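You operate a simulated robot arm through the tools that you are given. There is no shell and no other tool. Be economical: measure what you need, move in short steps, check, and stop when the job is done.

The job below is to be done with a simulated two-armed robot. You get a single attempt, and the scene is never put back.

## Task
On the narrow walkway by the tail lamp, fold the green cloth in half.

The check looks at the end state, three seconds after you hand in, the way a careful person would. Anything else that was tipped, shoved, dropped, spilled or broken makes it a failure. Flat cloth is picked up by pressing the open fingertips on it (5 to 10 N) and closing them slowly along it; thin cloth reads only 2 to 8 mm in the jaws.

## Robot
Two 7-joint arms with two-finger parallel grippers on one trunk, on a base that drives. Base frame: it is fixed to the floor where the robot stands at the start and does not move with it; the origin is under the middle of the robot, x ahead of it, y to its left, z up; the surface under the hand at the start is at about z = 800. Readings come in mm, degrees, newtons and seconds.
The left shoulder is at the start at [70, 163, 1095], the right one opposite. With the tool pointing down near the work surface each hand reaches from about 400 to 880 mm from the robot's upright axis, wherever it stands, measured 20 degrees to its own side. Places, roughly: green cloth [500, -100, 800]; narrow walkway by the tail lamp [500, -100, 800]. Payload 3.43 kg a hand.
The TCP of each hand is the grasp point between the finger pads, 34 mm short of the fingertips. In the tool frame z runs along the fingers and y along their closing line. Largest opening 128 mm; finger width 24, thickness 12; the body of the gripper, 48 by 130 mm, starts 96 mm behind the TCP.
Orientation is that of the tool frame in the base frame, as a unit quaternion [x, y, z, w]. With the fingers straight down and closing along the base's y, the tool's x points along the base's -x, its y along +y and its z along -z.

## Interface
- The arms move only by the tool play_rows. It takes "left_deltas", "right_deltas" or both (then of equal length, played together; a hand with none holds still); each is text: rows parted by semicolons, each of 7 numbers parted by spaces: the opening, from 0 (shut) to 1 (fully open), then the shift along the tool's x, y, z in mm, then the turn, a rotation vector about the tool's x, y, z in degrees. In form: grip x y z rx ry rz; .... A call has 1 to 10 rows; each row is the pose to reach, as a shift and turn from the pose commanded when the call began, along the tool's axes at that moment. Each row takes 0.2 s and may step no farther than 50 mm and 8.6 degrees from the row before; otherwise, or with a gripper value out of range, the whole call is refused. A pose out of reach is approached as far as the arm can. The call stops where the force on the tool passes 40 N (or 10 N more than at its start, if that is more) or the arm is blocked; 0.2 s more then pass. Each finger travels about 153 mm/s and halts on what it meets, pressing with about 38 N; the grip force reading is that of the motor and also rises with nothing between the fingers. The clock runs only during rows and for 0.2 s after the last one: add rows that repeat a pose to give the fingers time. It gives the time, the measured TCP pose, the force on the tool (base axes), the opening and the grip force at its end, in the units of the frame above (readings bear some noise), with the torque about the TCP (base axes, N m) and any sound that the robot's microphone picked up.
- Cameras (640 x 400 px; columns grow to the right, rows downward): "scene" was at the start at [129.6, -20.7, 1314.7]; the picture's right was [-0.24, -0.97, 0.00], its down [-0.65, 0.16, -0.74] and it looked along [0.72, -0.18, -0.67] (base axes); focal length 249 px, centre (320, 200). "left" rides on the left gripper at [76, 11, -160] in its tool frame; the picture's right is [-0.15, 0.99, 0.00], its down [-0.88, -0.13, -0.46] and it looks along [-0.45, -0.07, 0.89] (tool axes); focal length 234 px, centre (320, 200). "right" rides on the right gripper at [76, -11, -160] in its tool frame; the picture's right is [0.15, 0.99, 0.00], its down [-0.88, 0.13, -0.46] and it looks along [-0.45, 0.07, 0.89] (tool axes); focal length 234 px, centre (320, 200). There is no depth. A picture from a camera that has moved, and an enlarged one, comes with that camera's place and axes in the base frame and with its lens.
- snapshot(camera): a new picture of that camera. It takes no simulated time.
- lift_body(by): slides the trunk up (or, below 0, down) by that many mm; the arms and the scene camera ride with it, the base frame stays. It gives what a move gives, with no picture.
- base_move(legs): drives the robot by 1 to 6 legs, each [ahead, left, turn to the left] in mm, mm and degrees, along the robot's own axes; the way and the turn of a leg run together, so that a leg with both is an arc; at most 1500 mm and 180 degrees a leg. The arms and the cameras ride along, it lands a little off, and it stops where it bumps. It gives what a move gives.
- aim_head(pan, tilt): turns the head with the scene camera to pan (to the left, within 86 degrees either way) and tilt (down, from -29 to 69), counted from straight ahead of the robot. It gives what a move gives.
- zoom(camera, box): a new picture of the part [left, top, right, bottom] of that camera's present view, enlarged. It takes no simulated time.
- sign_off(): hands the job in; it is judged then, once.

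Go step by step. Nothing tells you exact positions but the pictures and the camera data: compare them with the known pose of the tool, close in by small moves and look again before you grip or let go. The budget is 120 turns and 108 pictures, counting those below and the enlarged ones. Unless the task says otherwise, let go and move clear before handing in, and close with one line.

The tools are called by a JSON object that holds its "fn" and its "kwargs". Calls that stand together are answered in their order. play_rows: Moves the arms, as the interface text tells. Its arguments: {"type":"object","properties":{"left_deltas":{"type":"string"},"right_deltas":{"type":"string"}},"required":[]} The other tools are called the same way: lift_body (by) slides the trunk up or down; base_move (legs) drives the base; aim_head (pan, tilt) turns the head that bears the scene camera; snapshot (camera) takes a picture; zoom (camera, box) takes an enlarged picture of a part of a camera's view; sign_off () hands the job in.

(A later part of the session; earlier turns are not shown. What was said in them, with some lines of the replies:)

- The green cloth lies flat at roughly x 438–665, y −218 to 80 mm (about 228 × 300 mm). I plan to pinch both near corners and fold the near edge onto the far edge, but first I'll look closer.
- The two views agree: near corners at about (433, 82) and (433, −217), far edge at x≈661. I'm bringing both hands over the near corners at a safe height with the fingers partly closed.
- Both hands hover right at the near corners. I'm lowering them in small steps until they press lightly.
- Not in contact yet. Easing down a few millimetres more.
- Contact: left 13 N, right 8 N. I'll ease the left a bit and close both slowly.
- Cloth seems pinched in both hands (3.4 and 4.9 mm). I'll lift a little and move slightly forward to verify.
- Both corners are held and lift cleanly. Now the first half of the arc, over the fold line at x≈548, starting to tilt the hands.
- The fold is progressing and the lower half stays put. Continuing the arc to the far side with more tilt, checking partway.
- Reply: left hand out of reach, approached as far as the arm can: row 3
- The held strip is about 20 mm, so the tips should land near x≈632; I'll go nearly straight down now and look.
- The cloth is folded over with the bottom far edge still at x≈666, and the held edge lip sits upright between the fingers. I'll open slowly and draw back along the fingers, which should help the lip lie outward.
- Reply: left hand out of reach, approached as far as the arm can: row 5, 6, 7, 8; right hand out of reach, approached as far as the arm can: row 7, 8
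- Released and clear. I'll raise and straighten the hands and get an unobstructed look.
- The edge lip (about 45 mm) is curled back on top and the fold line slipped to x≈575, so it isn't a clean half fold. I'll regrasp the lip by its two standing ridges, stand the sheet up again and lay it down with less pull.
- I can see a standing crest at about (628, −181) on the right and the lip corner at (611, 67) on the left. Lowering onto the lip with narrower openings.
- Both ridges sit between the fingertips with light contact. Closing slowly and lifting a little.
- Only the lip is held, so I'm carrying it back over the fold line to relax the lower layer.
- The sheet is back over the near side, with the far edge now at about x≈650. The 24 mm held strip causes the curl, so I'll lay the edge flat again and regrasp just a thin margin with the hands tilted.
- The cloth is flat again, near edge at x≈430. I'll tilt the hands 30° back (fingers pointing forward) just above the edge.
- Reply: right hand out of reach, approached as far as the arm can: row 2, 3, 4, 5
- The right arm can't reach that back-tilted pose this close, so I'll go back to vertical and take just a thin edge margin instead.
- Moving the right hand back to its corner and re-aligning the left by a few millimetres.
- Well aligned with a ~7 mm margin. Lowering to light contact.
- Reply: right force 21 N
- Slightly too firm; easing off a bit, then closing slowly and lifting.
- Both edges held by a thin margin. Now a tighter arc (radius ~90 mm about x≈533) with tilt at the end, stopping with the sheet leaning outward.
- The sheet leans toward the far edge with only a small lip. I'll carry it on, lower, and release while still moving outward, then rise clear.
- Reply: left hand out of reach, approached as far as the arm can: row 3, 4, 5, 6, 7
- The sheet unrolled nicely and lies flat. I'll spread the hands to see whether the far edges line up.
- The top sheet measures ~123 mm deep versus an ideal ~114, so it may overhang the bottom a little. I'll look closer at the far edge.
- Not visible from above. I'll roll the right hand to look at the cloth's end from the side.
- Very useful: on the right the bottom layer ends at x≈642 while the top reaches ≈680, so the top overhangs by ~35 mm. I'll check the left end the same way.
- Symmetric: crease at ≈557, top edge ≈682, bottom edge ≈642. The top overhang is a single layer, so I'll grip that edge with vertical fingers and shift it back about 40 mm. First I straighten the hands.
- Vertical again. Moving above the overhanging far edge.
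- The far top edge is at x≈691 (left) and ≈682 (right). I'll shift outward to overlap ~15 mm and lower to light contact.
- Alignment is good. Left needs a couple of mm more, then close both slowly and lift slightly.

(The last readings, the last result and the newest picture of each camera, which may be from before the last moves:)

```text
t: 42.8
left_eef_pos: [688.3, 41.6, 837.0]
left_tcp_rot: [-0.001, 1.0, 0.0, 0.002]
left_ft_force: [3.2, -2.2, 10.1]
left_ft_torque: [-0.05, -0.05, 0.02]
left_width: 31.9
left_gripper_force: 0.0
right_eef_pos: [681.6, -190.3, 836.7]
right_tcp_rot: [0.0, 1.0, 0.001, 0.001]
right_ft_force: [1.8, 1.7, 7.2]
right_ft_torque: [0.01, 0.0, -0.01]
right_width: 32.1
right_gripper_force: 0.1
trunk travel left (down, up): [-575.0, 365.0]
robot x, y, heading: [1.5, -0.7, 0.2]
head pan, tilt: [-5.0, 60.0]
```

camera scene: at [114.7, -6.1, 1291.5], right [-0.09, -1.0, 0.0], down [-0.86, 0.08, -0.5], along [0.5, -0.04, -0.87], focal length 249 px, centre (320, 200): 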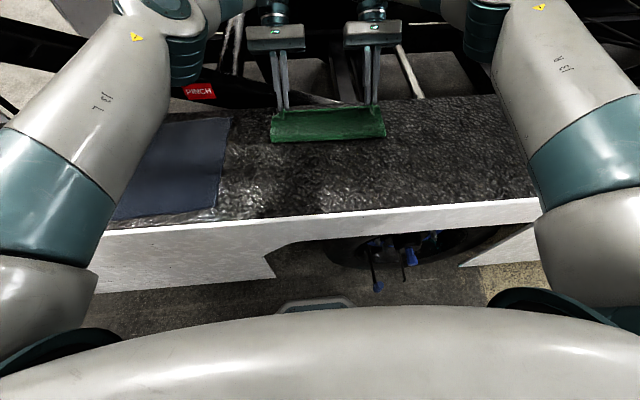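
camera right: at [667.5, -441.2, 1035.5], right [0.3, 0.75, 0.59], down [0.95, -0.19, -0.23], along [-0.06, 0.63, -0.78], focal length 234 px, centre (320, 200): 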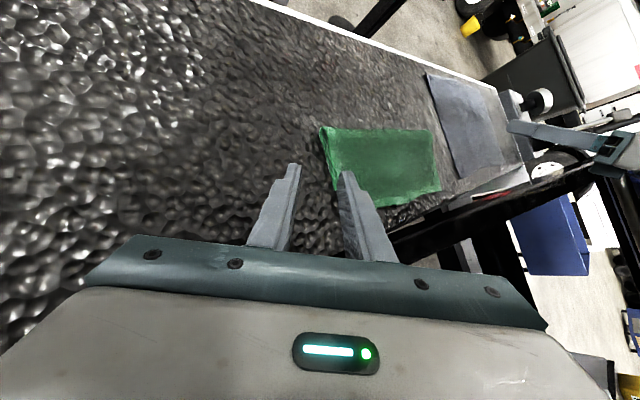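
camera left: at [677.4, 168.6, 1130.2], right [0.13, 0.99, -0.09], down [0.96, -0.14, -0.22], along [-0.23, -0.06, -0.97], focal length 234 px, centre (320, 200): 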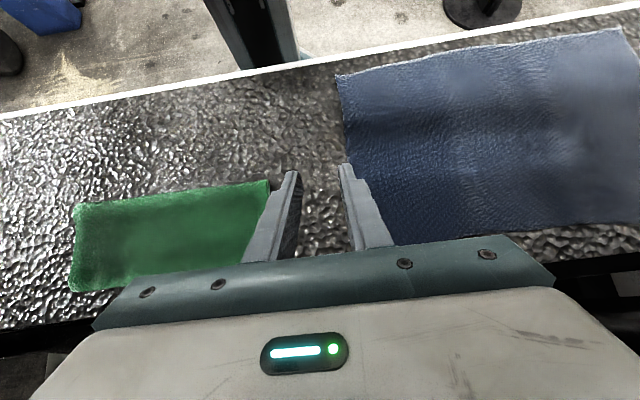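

{"fn": "play_rows", "kwargs": {"left_deltas": "0.22 0 0 0 0 0 0; 0.18 0 0 0 0 0 0; 0.14 0 0 0 0 0 0; 0.1 0 0 0 0 0 0; 0.06 0 0 0 0 0 0; 0.02 0 0 0 0 0 0; 0 0 0 0 0 0 0; 0 0 0 -1 0 0 0; 0 5 0 -10 0 0 0; 0 10 0 -20 0 0 0", "right_deltas": "0.22 0 0 0 0 0 0; 0.18 0 0 0 0 0 0; 0.14 0 0 0 0 0 0; 0.1 0 0 0 0 0 0; 0.06 0 0 0 0 0 0; 0.02 0 0 0 0 0 0; 0 0 0 0 0 0 0; 0 0 0 -1 0 0 0; 0 5 0 -10 0 0 0; 0 10 0 -20 0 0 0"}}

{"fn": "zoom", "kwargs": {"camera": "left", "box": [160, 60, 480, 260]}}

{"fn": "zoom", "kwargs": {"camera": "right", "box": [160, 60, 480, 260]}}

{"fn": "zoom", "kwargs": {"camera": "scene", "box": [250, 85, 410, 165]}}

```text
t: 45.0
left_eef_pos: [679.9, 41.8, 854.5]
left_tcp_rot: [0.0, 1.0, 0.0, -0.001]
left_ft_force: [-0.3, -6.5, 0.2]
left_ft_torque: [-0.18, 0.01, 0.03]
left_width: 3.0
left_gripper_force: 38.3
right_eef_pos: [671.2, -190.1, 857.8]
right_tcp_rot: [0.0, 1.0, 0.0, 0.0]
right_ft_force: [1.2, 7.0, 0.4]
right_ft_torque: [0.24, -0.04, -0.08]
right_width: 3.0
right_gripper_force: 37.6
trunk travel left (down, up): [-575.0, 365.0]
robot x, y, heading: [-0.7, -1.1, 0.0]
head pan, tilt: [-5.0, 60.0]
```

```text
2.00 times, centred on (320, 160) of left
camera zoom: at [603.0, 53.9, 1015.3], right [0.15, 0.99, 0.0], down [0.88, -0.13, 0.45], along [0.45, -0.07, -0.89], focal length 468 px, centre (320, 280)
```

zoom: 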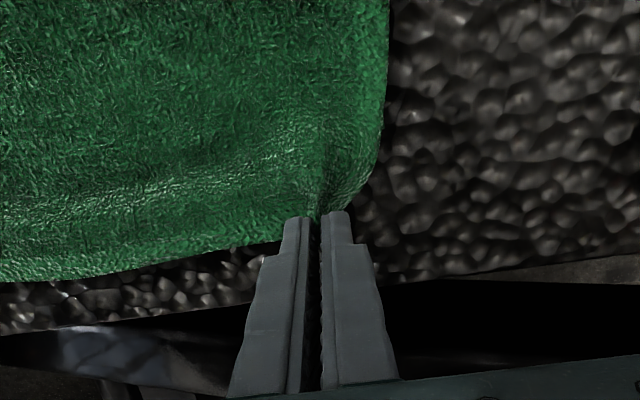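

```text
2.00 times, centred on (320, 160) of right
camera zoom: at [594.8, -202.5, 1017.2], right [-0.15, 0.99, 0.0], down [0.88, 0.13, 0.46], along [0.45, 0.07, -0.89], focal length 468 px, centre (320, 280)
```

zoom: 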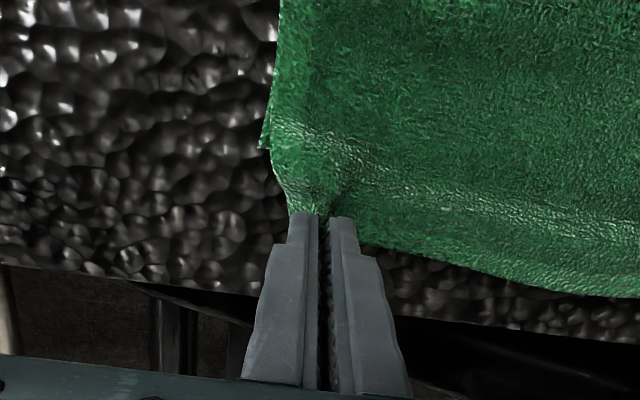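

```text
4.00 times, centred on (330, 125) of scene
camera zoom: at [114.4, -6.4, 1291.2], right [-0.09, -1.0, 0.0], down [-0.86, 0.08, -0.5], along [0.5, -0.04, -0.87], focal length 995 px, centre (280, 500)
```

zoom: 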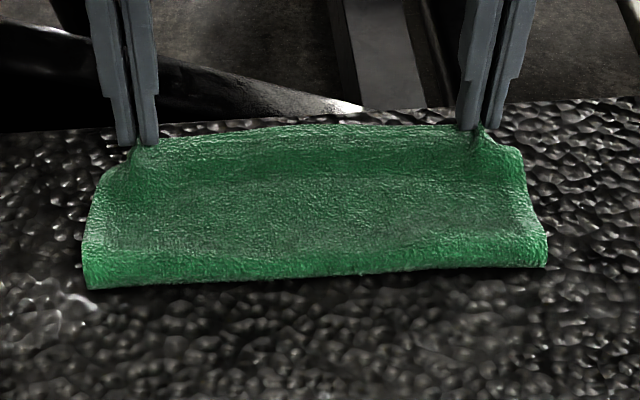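

Held cleanly. Lifting it back toward the robot to let slack roll the crease to the near side.

{"fn": "play_rows", "kwargs": {"left_deltas": "0 30 0 -30 0 0 0; 0 65 0 -50 0 0 0; 0 100 0 -50 0 0 0; 0 125 0 -38 0 0 0; 0 125 0 -38 0 0 0", "right_deltas": "0 25 0 -28 0 0 0; 0 58 0 -47 0 0 0; 0 92 0 -47 0 0 0; 0 116 0 -35 0 0 0; 0 116 0 -35 0 0 0"}}

{"fn": "zoom", "kwargs": {"camera": "scene", "box": [230, 75, 430, 200]}}

{"fn": "snapshot", "kwargs": {"camera": "left"}}

```text
t: 46.2
left_eef_pos: [553.1, 41.9, 893.6]
left_tcp_rot: [0.0, 1.0, 0.0, 0.0]
left_ft_force: [-0.3, -4.5, -0.5]
left_ft_torque: [-0.16, 0.0, 0.05]
left_width: 3.7
left_gripper_force: 38.1
right_eef_pos: [554.4, -190.3, 892.6]
right_tcp_rot: [0.0, 1.0, 0.0, 0.0]
right_ft_force: [-0.3, 5.0, 0.6]
right_ft_torque: [0.13, 0.0, -0.07]
right_width: 3.4
right_gripper_force: 38.1
trunk travel left (down, up): [-575.0, 365.0]
robot x, y, heading: [-1.2, 1.1, 0.2]
head pan, tilt: [-5.0, 60.0]
```

```text
3.20 times, centred on (330, 138) of scene
camera zoom: at [115.4, -6.1, 1291.3], right [-0.09, -1.0, 0.0], down [-0.86, 0.08, -0.5], along [0.5, -0.04, -0.87], focal length 796 px, centre (288, 400)
```

zoom: 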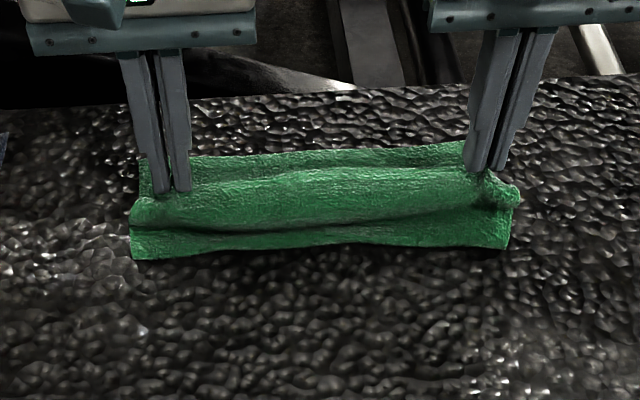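

```text
31 pictures are left
camera left: at [477.2, 52.6, 1053.2], right [0.15, 0.99, 0.0], down [0.88, -0.13, 0.46], along [0.45, -0.07, -0.89], focal length 234 px, centre (320, 200)
```

left: 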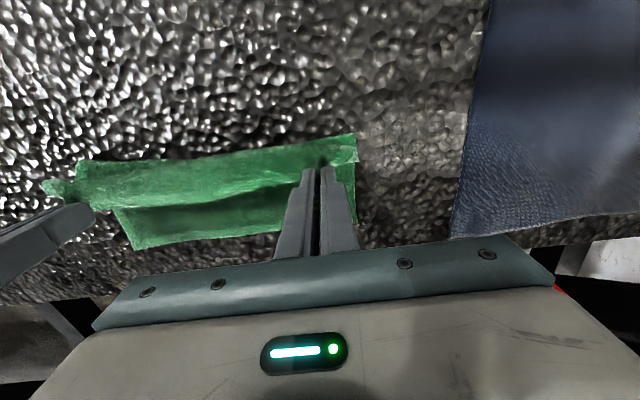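

The crease has rolled back to x≈530 with the far bottom edge at ≈638, an even half. Now laying the top edge down at x≈635 without pulling.

{"fn": "play_rows", "kwargs": {"left_deltas": "0 -12 0 3 0 0 0; 0 -24 0 8 0 0 0; 0 -45 0 20 0 0 0; 0 -63 0 36 0 0 0; 0 -77 0 47 0 0 0; 0 -78 0 49 0 0 0; 0 -78 0 49 0 0 0", "right_deltas": "0 -12 0 3 0 0 0; 0 -24 0 7 0 0 0; 0 -44 0 19 0 0 0; 0 -62 0 35 0 0 0; 0 -76 0 46 0 0 0; 0 -77 0 48 0 0 0; 0 -77 0 48 0 0 0"}}

{"fn": "zoom", "kwargs": {"camera": "scene", "box": [230, 75, 430, 200]}}

{"fn": "snapshot", "kwargs": {"camera": "left"}}

{"fn": "snapshot", "kwargs": {"camera": "right"}}

```text
t: 47.8
left_eef_pos: [632.6, 39.1, 845.2]
left_tcp_rot: [0.0, 1.0, 0.0, 0.0]
left_ft_force: [0.8, -3.8, 0.6]
left_ft_torque: [-0.1, 0.02, 0.04]
left_width: 3.3
left_gripper_force: 37.7
right_eef_pos: [631.9, -190.3, 843.6]
right_tcp_rot: [0.0, 1.0, 0.0, 0.001]
right_ft_force: [0.3, 2.9, 0.1]
right_ft_torque: [0.1, 0.03, -0.03]
right_width: 3.1
right_gripper_force: 38.2
trunk travel left (down, up): [-575.0, 365.0]
robot x, y, heading: [-1.2, 0.0, -0.0]
head pan, tilt: [-5.0, 60.0]
```

```text
3.20 times, centred on (330, 138) of scene
camera zoom: at [115.2, -6.4, 1291.3], right [-0.09, -1.0, 0.0], down [-0.86, 0.08, -0.5], along [0.5, -0.04, -0.87], focal length 796 px, centre (288, 400)
```

zoom: 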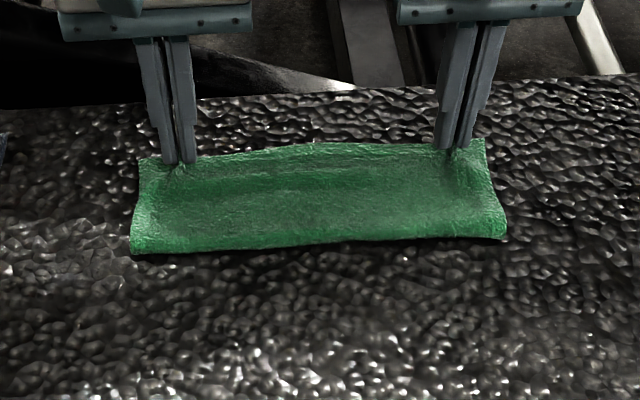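

```text
29 pictures are left
camera left: at [557.7, 51.4, 1004.8], right [0.15, 0.99, 0.0], down [0.88, -0.13, 0.46], along [0.45, -0.07, -0.89], focal length 234 px, centre (320, 200)
```

left: 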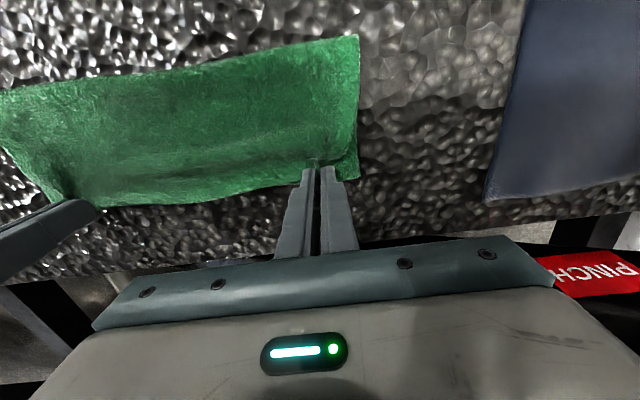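

```text
28 pictures are left
camera right: at [556.0, -202.1, 1003.5], right [-0.15, 0.99, 0.0], down [0.88, 0.13, 0.46], along [0.45, 0.07, -0.89], focal length 234 px, centre (320, 200)
```

right: 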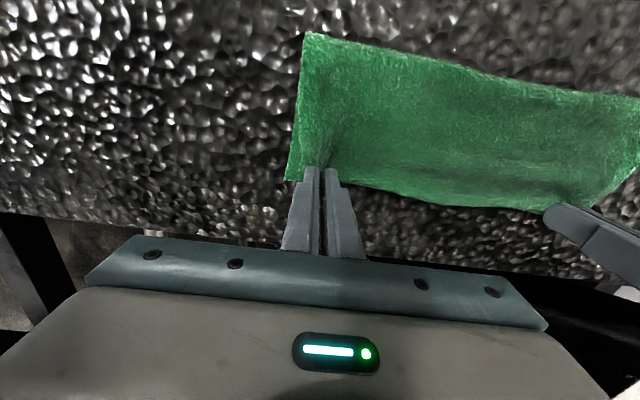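

Looks well laid: crease ≈536, edges near each other at the far side. Releasing gently and rising straight up, then spreading.

{"fn": "play_rows", "kwargs": {"left_deltas": "0.04 0 0 1 0 0 0; 0.08 0 0 1 0 0 0; 0.13 0 0 1 0 0 0; 0.18 0 0 1 0 0 0; 0.18 0 0 -8 0 0 0; 0.18 0 0 -25 0 0 0; 0.18 0 0 -55 0 0 0; 0.18 0 0 -95 0 0 0", "right_deltas": "0.04 0 0 1 0 0 0; 0.08 0 0 1 0 0 0; 0.13 0 0 1 0 0 0; 0.18 0 0 1 0 0 0; 0.18 0 0 -8 0 0 0; 0.18 0 0 -25 0 0 0; 0.18 0 0 -55 0 0 0; 0.18 0 0 -95 0 0 0"}}

{"fn": "zoom", "kwargs": {"camera": "scene", "box": [250, 95, 410, 175]}}

{"fn": "snapshot", "kwargs": {"camera": "left"}}

{"fn": "snapshot", "kwargs": {"camera": "right"}}

```text
t: 49.6
left_eef_pos: [630.8, 40.5, 939.1]
left_tcp_rot: [-0.001, 1.0, 0.0, 0.001]
left_ft_force: [0.2, 0.1, 0.0]
left_ft_torque: [-0.02, -0.04, 0.05]
left_width: 23.1
left_gripper_force: 0.1
right_eef_pos: [631.4, -193.0, 940.1]
right_tcp_rot: [0.0, 1.0, -0.001, 0.001]
right_ft_force: [0.6, -1.0, -0.6]
right_ft_torque: [0.01, -0.04, 0.02]
right_width: 22.7
right_gripper_force: 0.0
trunk travel left (down, up): [-575.0, 365.0]
robot x, y, heading: [-1.7, 2.2, -0.1]
head pan, tilt: [-5.0, 60.0]
```

```text
4.00 times, centred on (330, 135) of scene
camera zoom: at [113.6, -6.1, 1291.3], right [-0.09, -1.0, 0.0], down [-0.86, 0.08, -0.5], along [0.5, -0.04, -0.87], focal length 995 px, centre (280, 460)
```

zoom: 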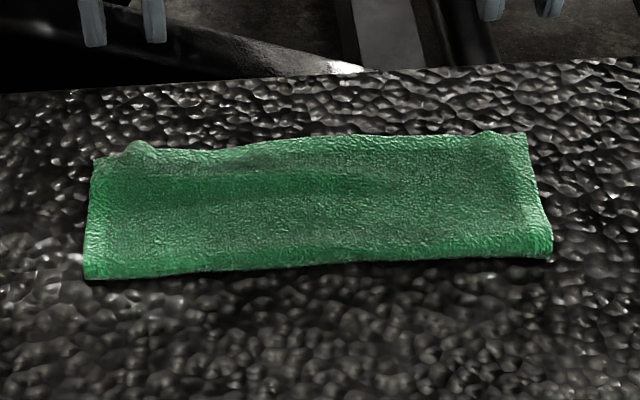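

```text
26 pictures are left
camera left: at [555.0, 51.8, 1099.0], right [0.15, 0.99, 0.0], down [0.88, -0.13, 0.46], along [0.45, -0.07, -0.89], focal length 234 px, centre (320, 200)
```

left: 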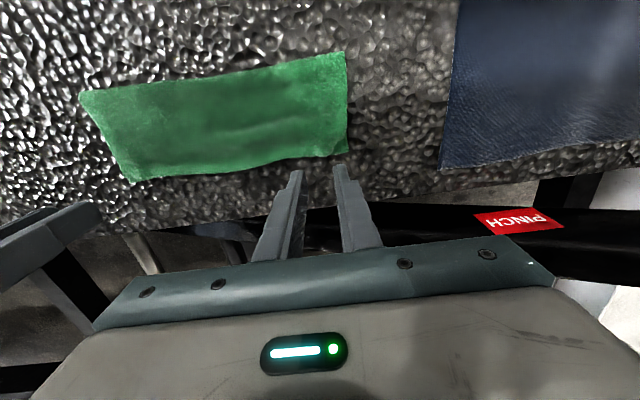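

```text
25 pictures are left
camera right: at [555.8, -205.1, 1099.6], right [-0.15, 0.99, 0.0], down [0.88, 0.13, 0.46], along [0.45, 0.07, -0.89], focal length 234 px, centre (320, 200)
```

right: 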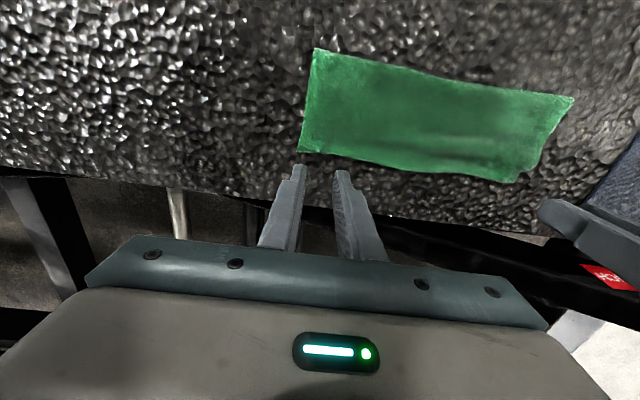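

It now looks like a clean half fold. A close-up of both ends to check edge alignment.

{"fn": "zoom", "kwargs": {"camera": "right", "box": [480, 80, 600, 200]}}

{"fn": "zoom", "kwargs": {"camera": "left", "box": [70, 80, 230, 200]}}

{"fn": "zoom", "kwargs": {"camera": "left", "box": [220, 40, 380, 180]}}

```text
3.33 times, centred on (540, 140) of right
camera zoom: at [555.8, -205.1, 1099.6], right [-0.15, 0.99, 0.0], down [0.88, 0.13, 0.46], along [0.45, 0.07, -0.89], focal length 781 px, centre (-413, 400)
```

zoom: 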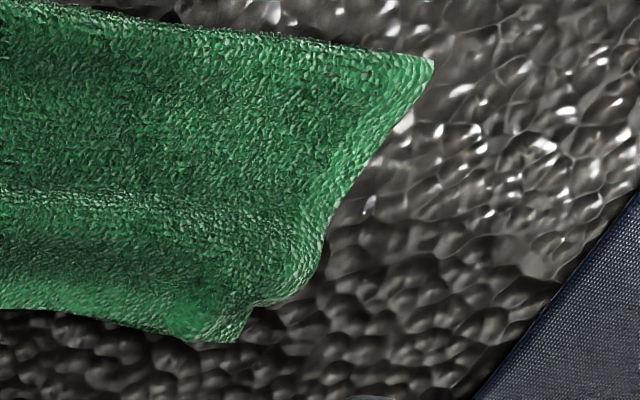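

```text
3.33 times, centred on (150, 140) of left
camera zoom: at [555.0, 51.8, 1099.0], right [0.15, 0.99, 0.0], down [0.88, -0.13, 0.46], along [0.45, -0.07, -0.89], focal length 781 px, centre (887, 400)
```

zoom: 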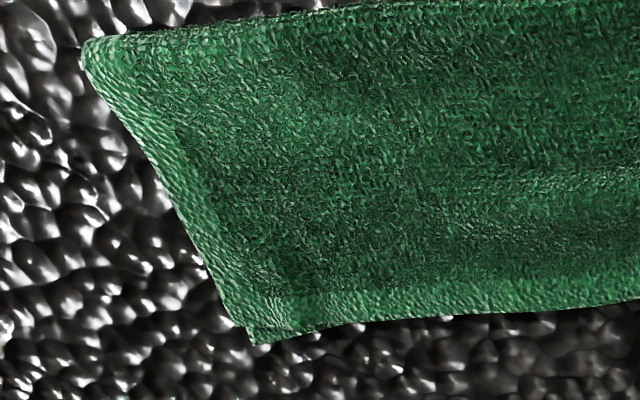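

```text
2.86 times, centred on (300, 110) of left
camera zoom: at [555.0, 51.8, 1099.0], right [0.15, 0.99, 0.0], down [0.88, -0.13, 0.46], along [0.45, -0.07, -0.89], focal length 669 px, centre (377, 457)
```

zoom: 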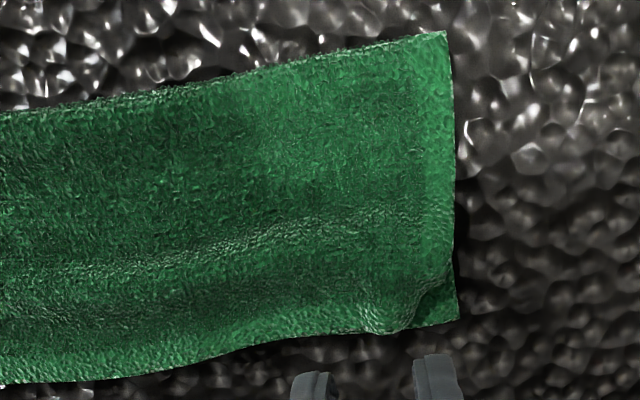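

The top and bottom edges coincide to within a few millimetres, with the crease at x≈536. The hands are open and about 100 mm above; I'll raise them a bit more and then hand in.

{"fn": "play_rows", "kwargs": {"left_deltas": "0.3 0 20 -30 0 0 0; 0.3 0 50 -60 0 0 0; 0.3 0 50 -60 0 0 0", "right_deltas": "0.3 0 -20 -30 0 0 0; 0.3 0 -50 -60 0 0 0; 0.3 0 -50 -60 0 0 0"}}

{"fn": "sign_off", "kwargs": {}}

```text
t: 50.4
left_eef_pos: [631.9, 93.1, 999.1]
left_tcp_rot: [0.0, 1.0, 0.0, -0.001]
left_ft_force: [0.7, -0.3, -0.1]
left_ft_torque: [0.02, 0.0, -0.03]
left_width: 38.4
left_gripper_force: 0.0
right_eef_pos: [634.5, -242.2, 997.2]
right_tcp_rot: [0.0, 1.0, 0.0, 0.0]
right_ft_force: [-0.1, -0.2, 0.2]
right_ft_torque: [0.02, 0.03, 0.01]
right_width: 38.5
right_gripper_force: 0.0
trunk travel left (down, up): [-575.0, 365.0]
robot x, y, heading: [2.9, 0.3, -0.3]
head pan, tilt: [-5.0, 60.0]
```

```text
The job is handed in.
```

The green cloth is folded in half on the walkway, its edges meeting to within a few millimetres except for a small bump at the far left corner; I saw nothing else disturbed, and both hands are open and clear.
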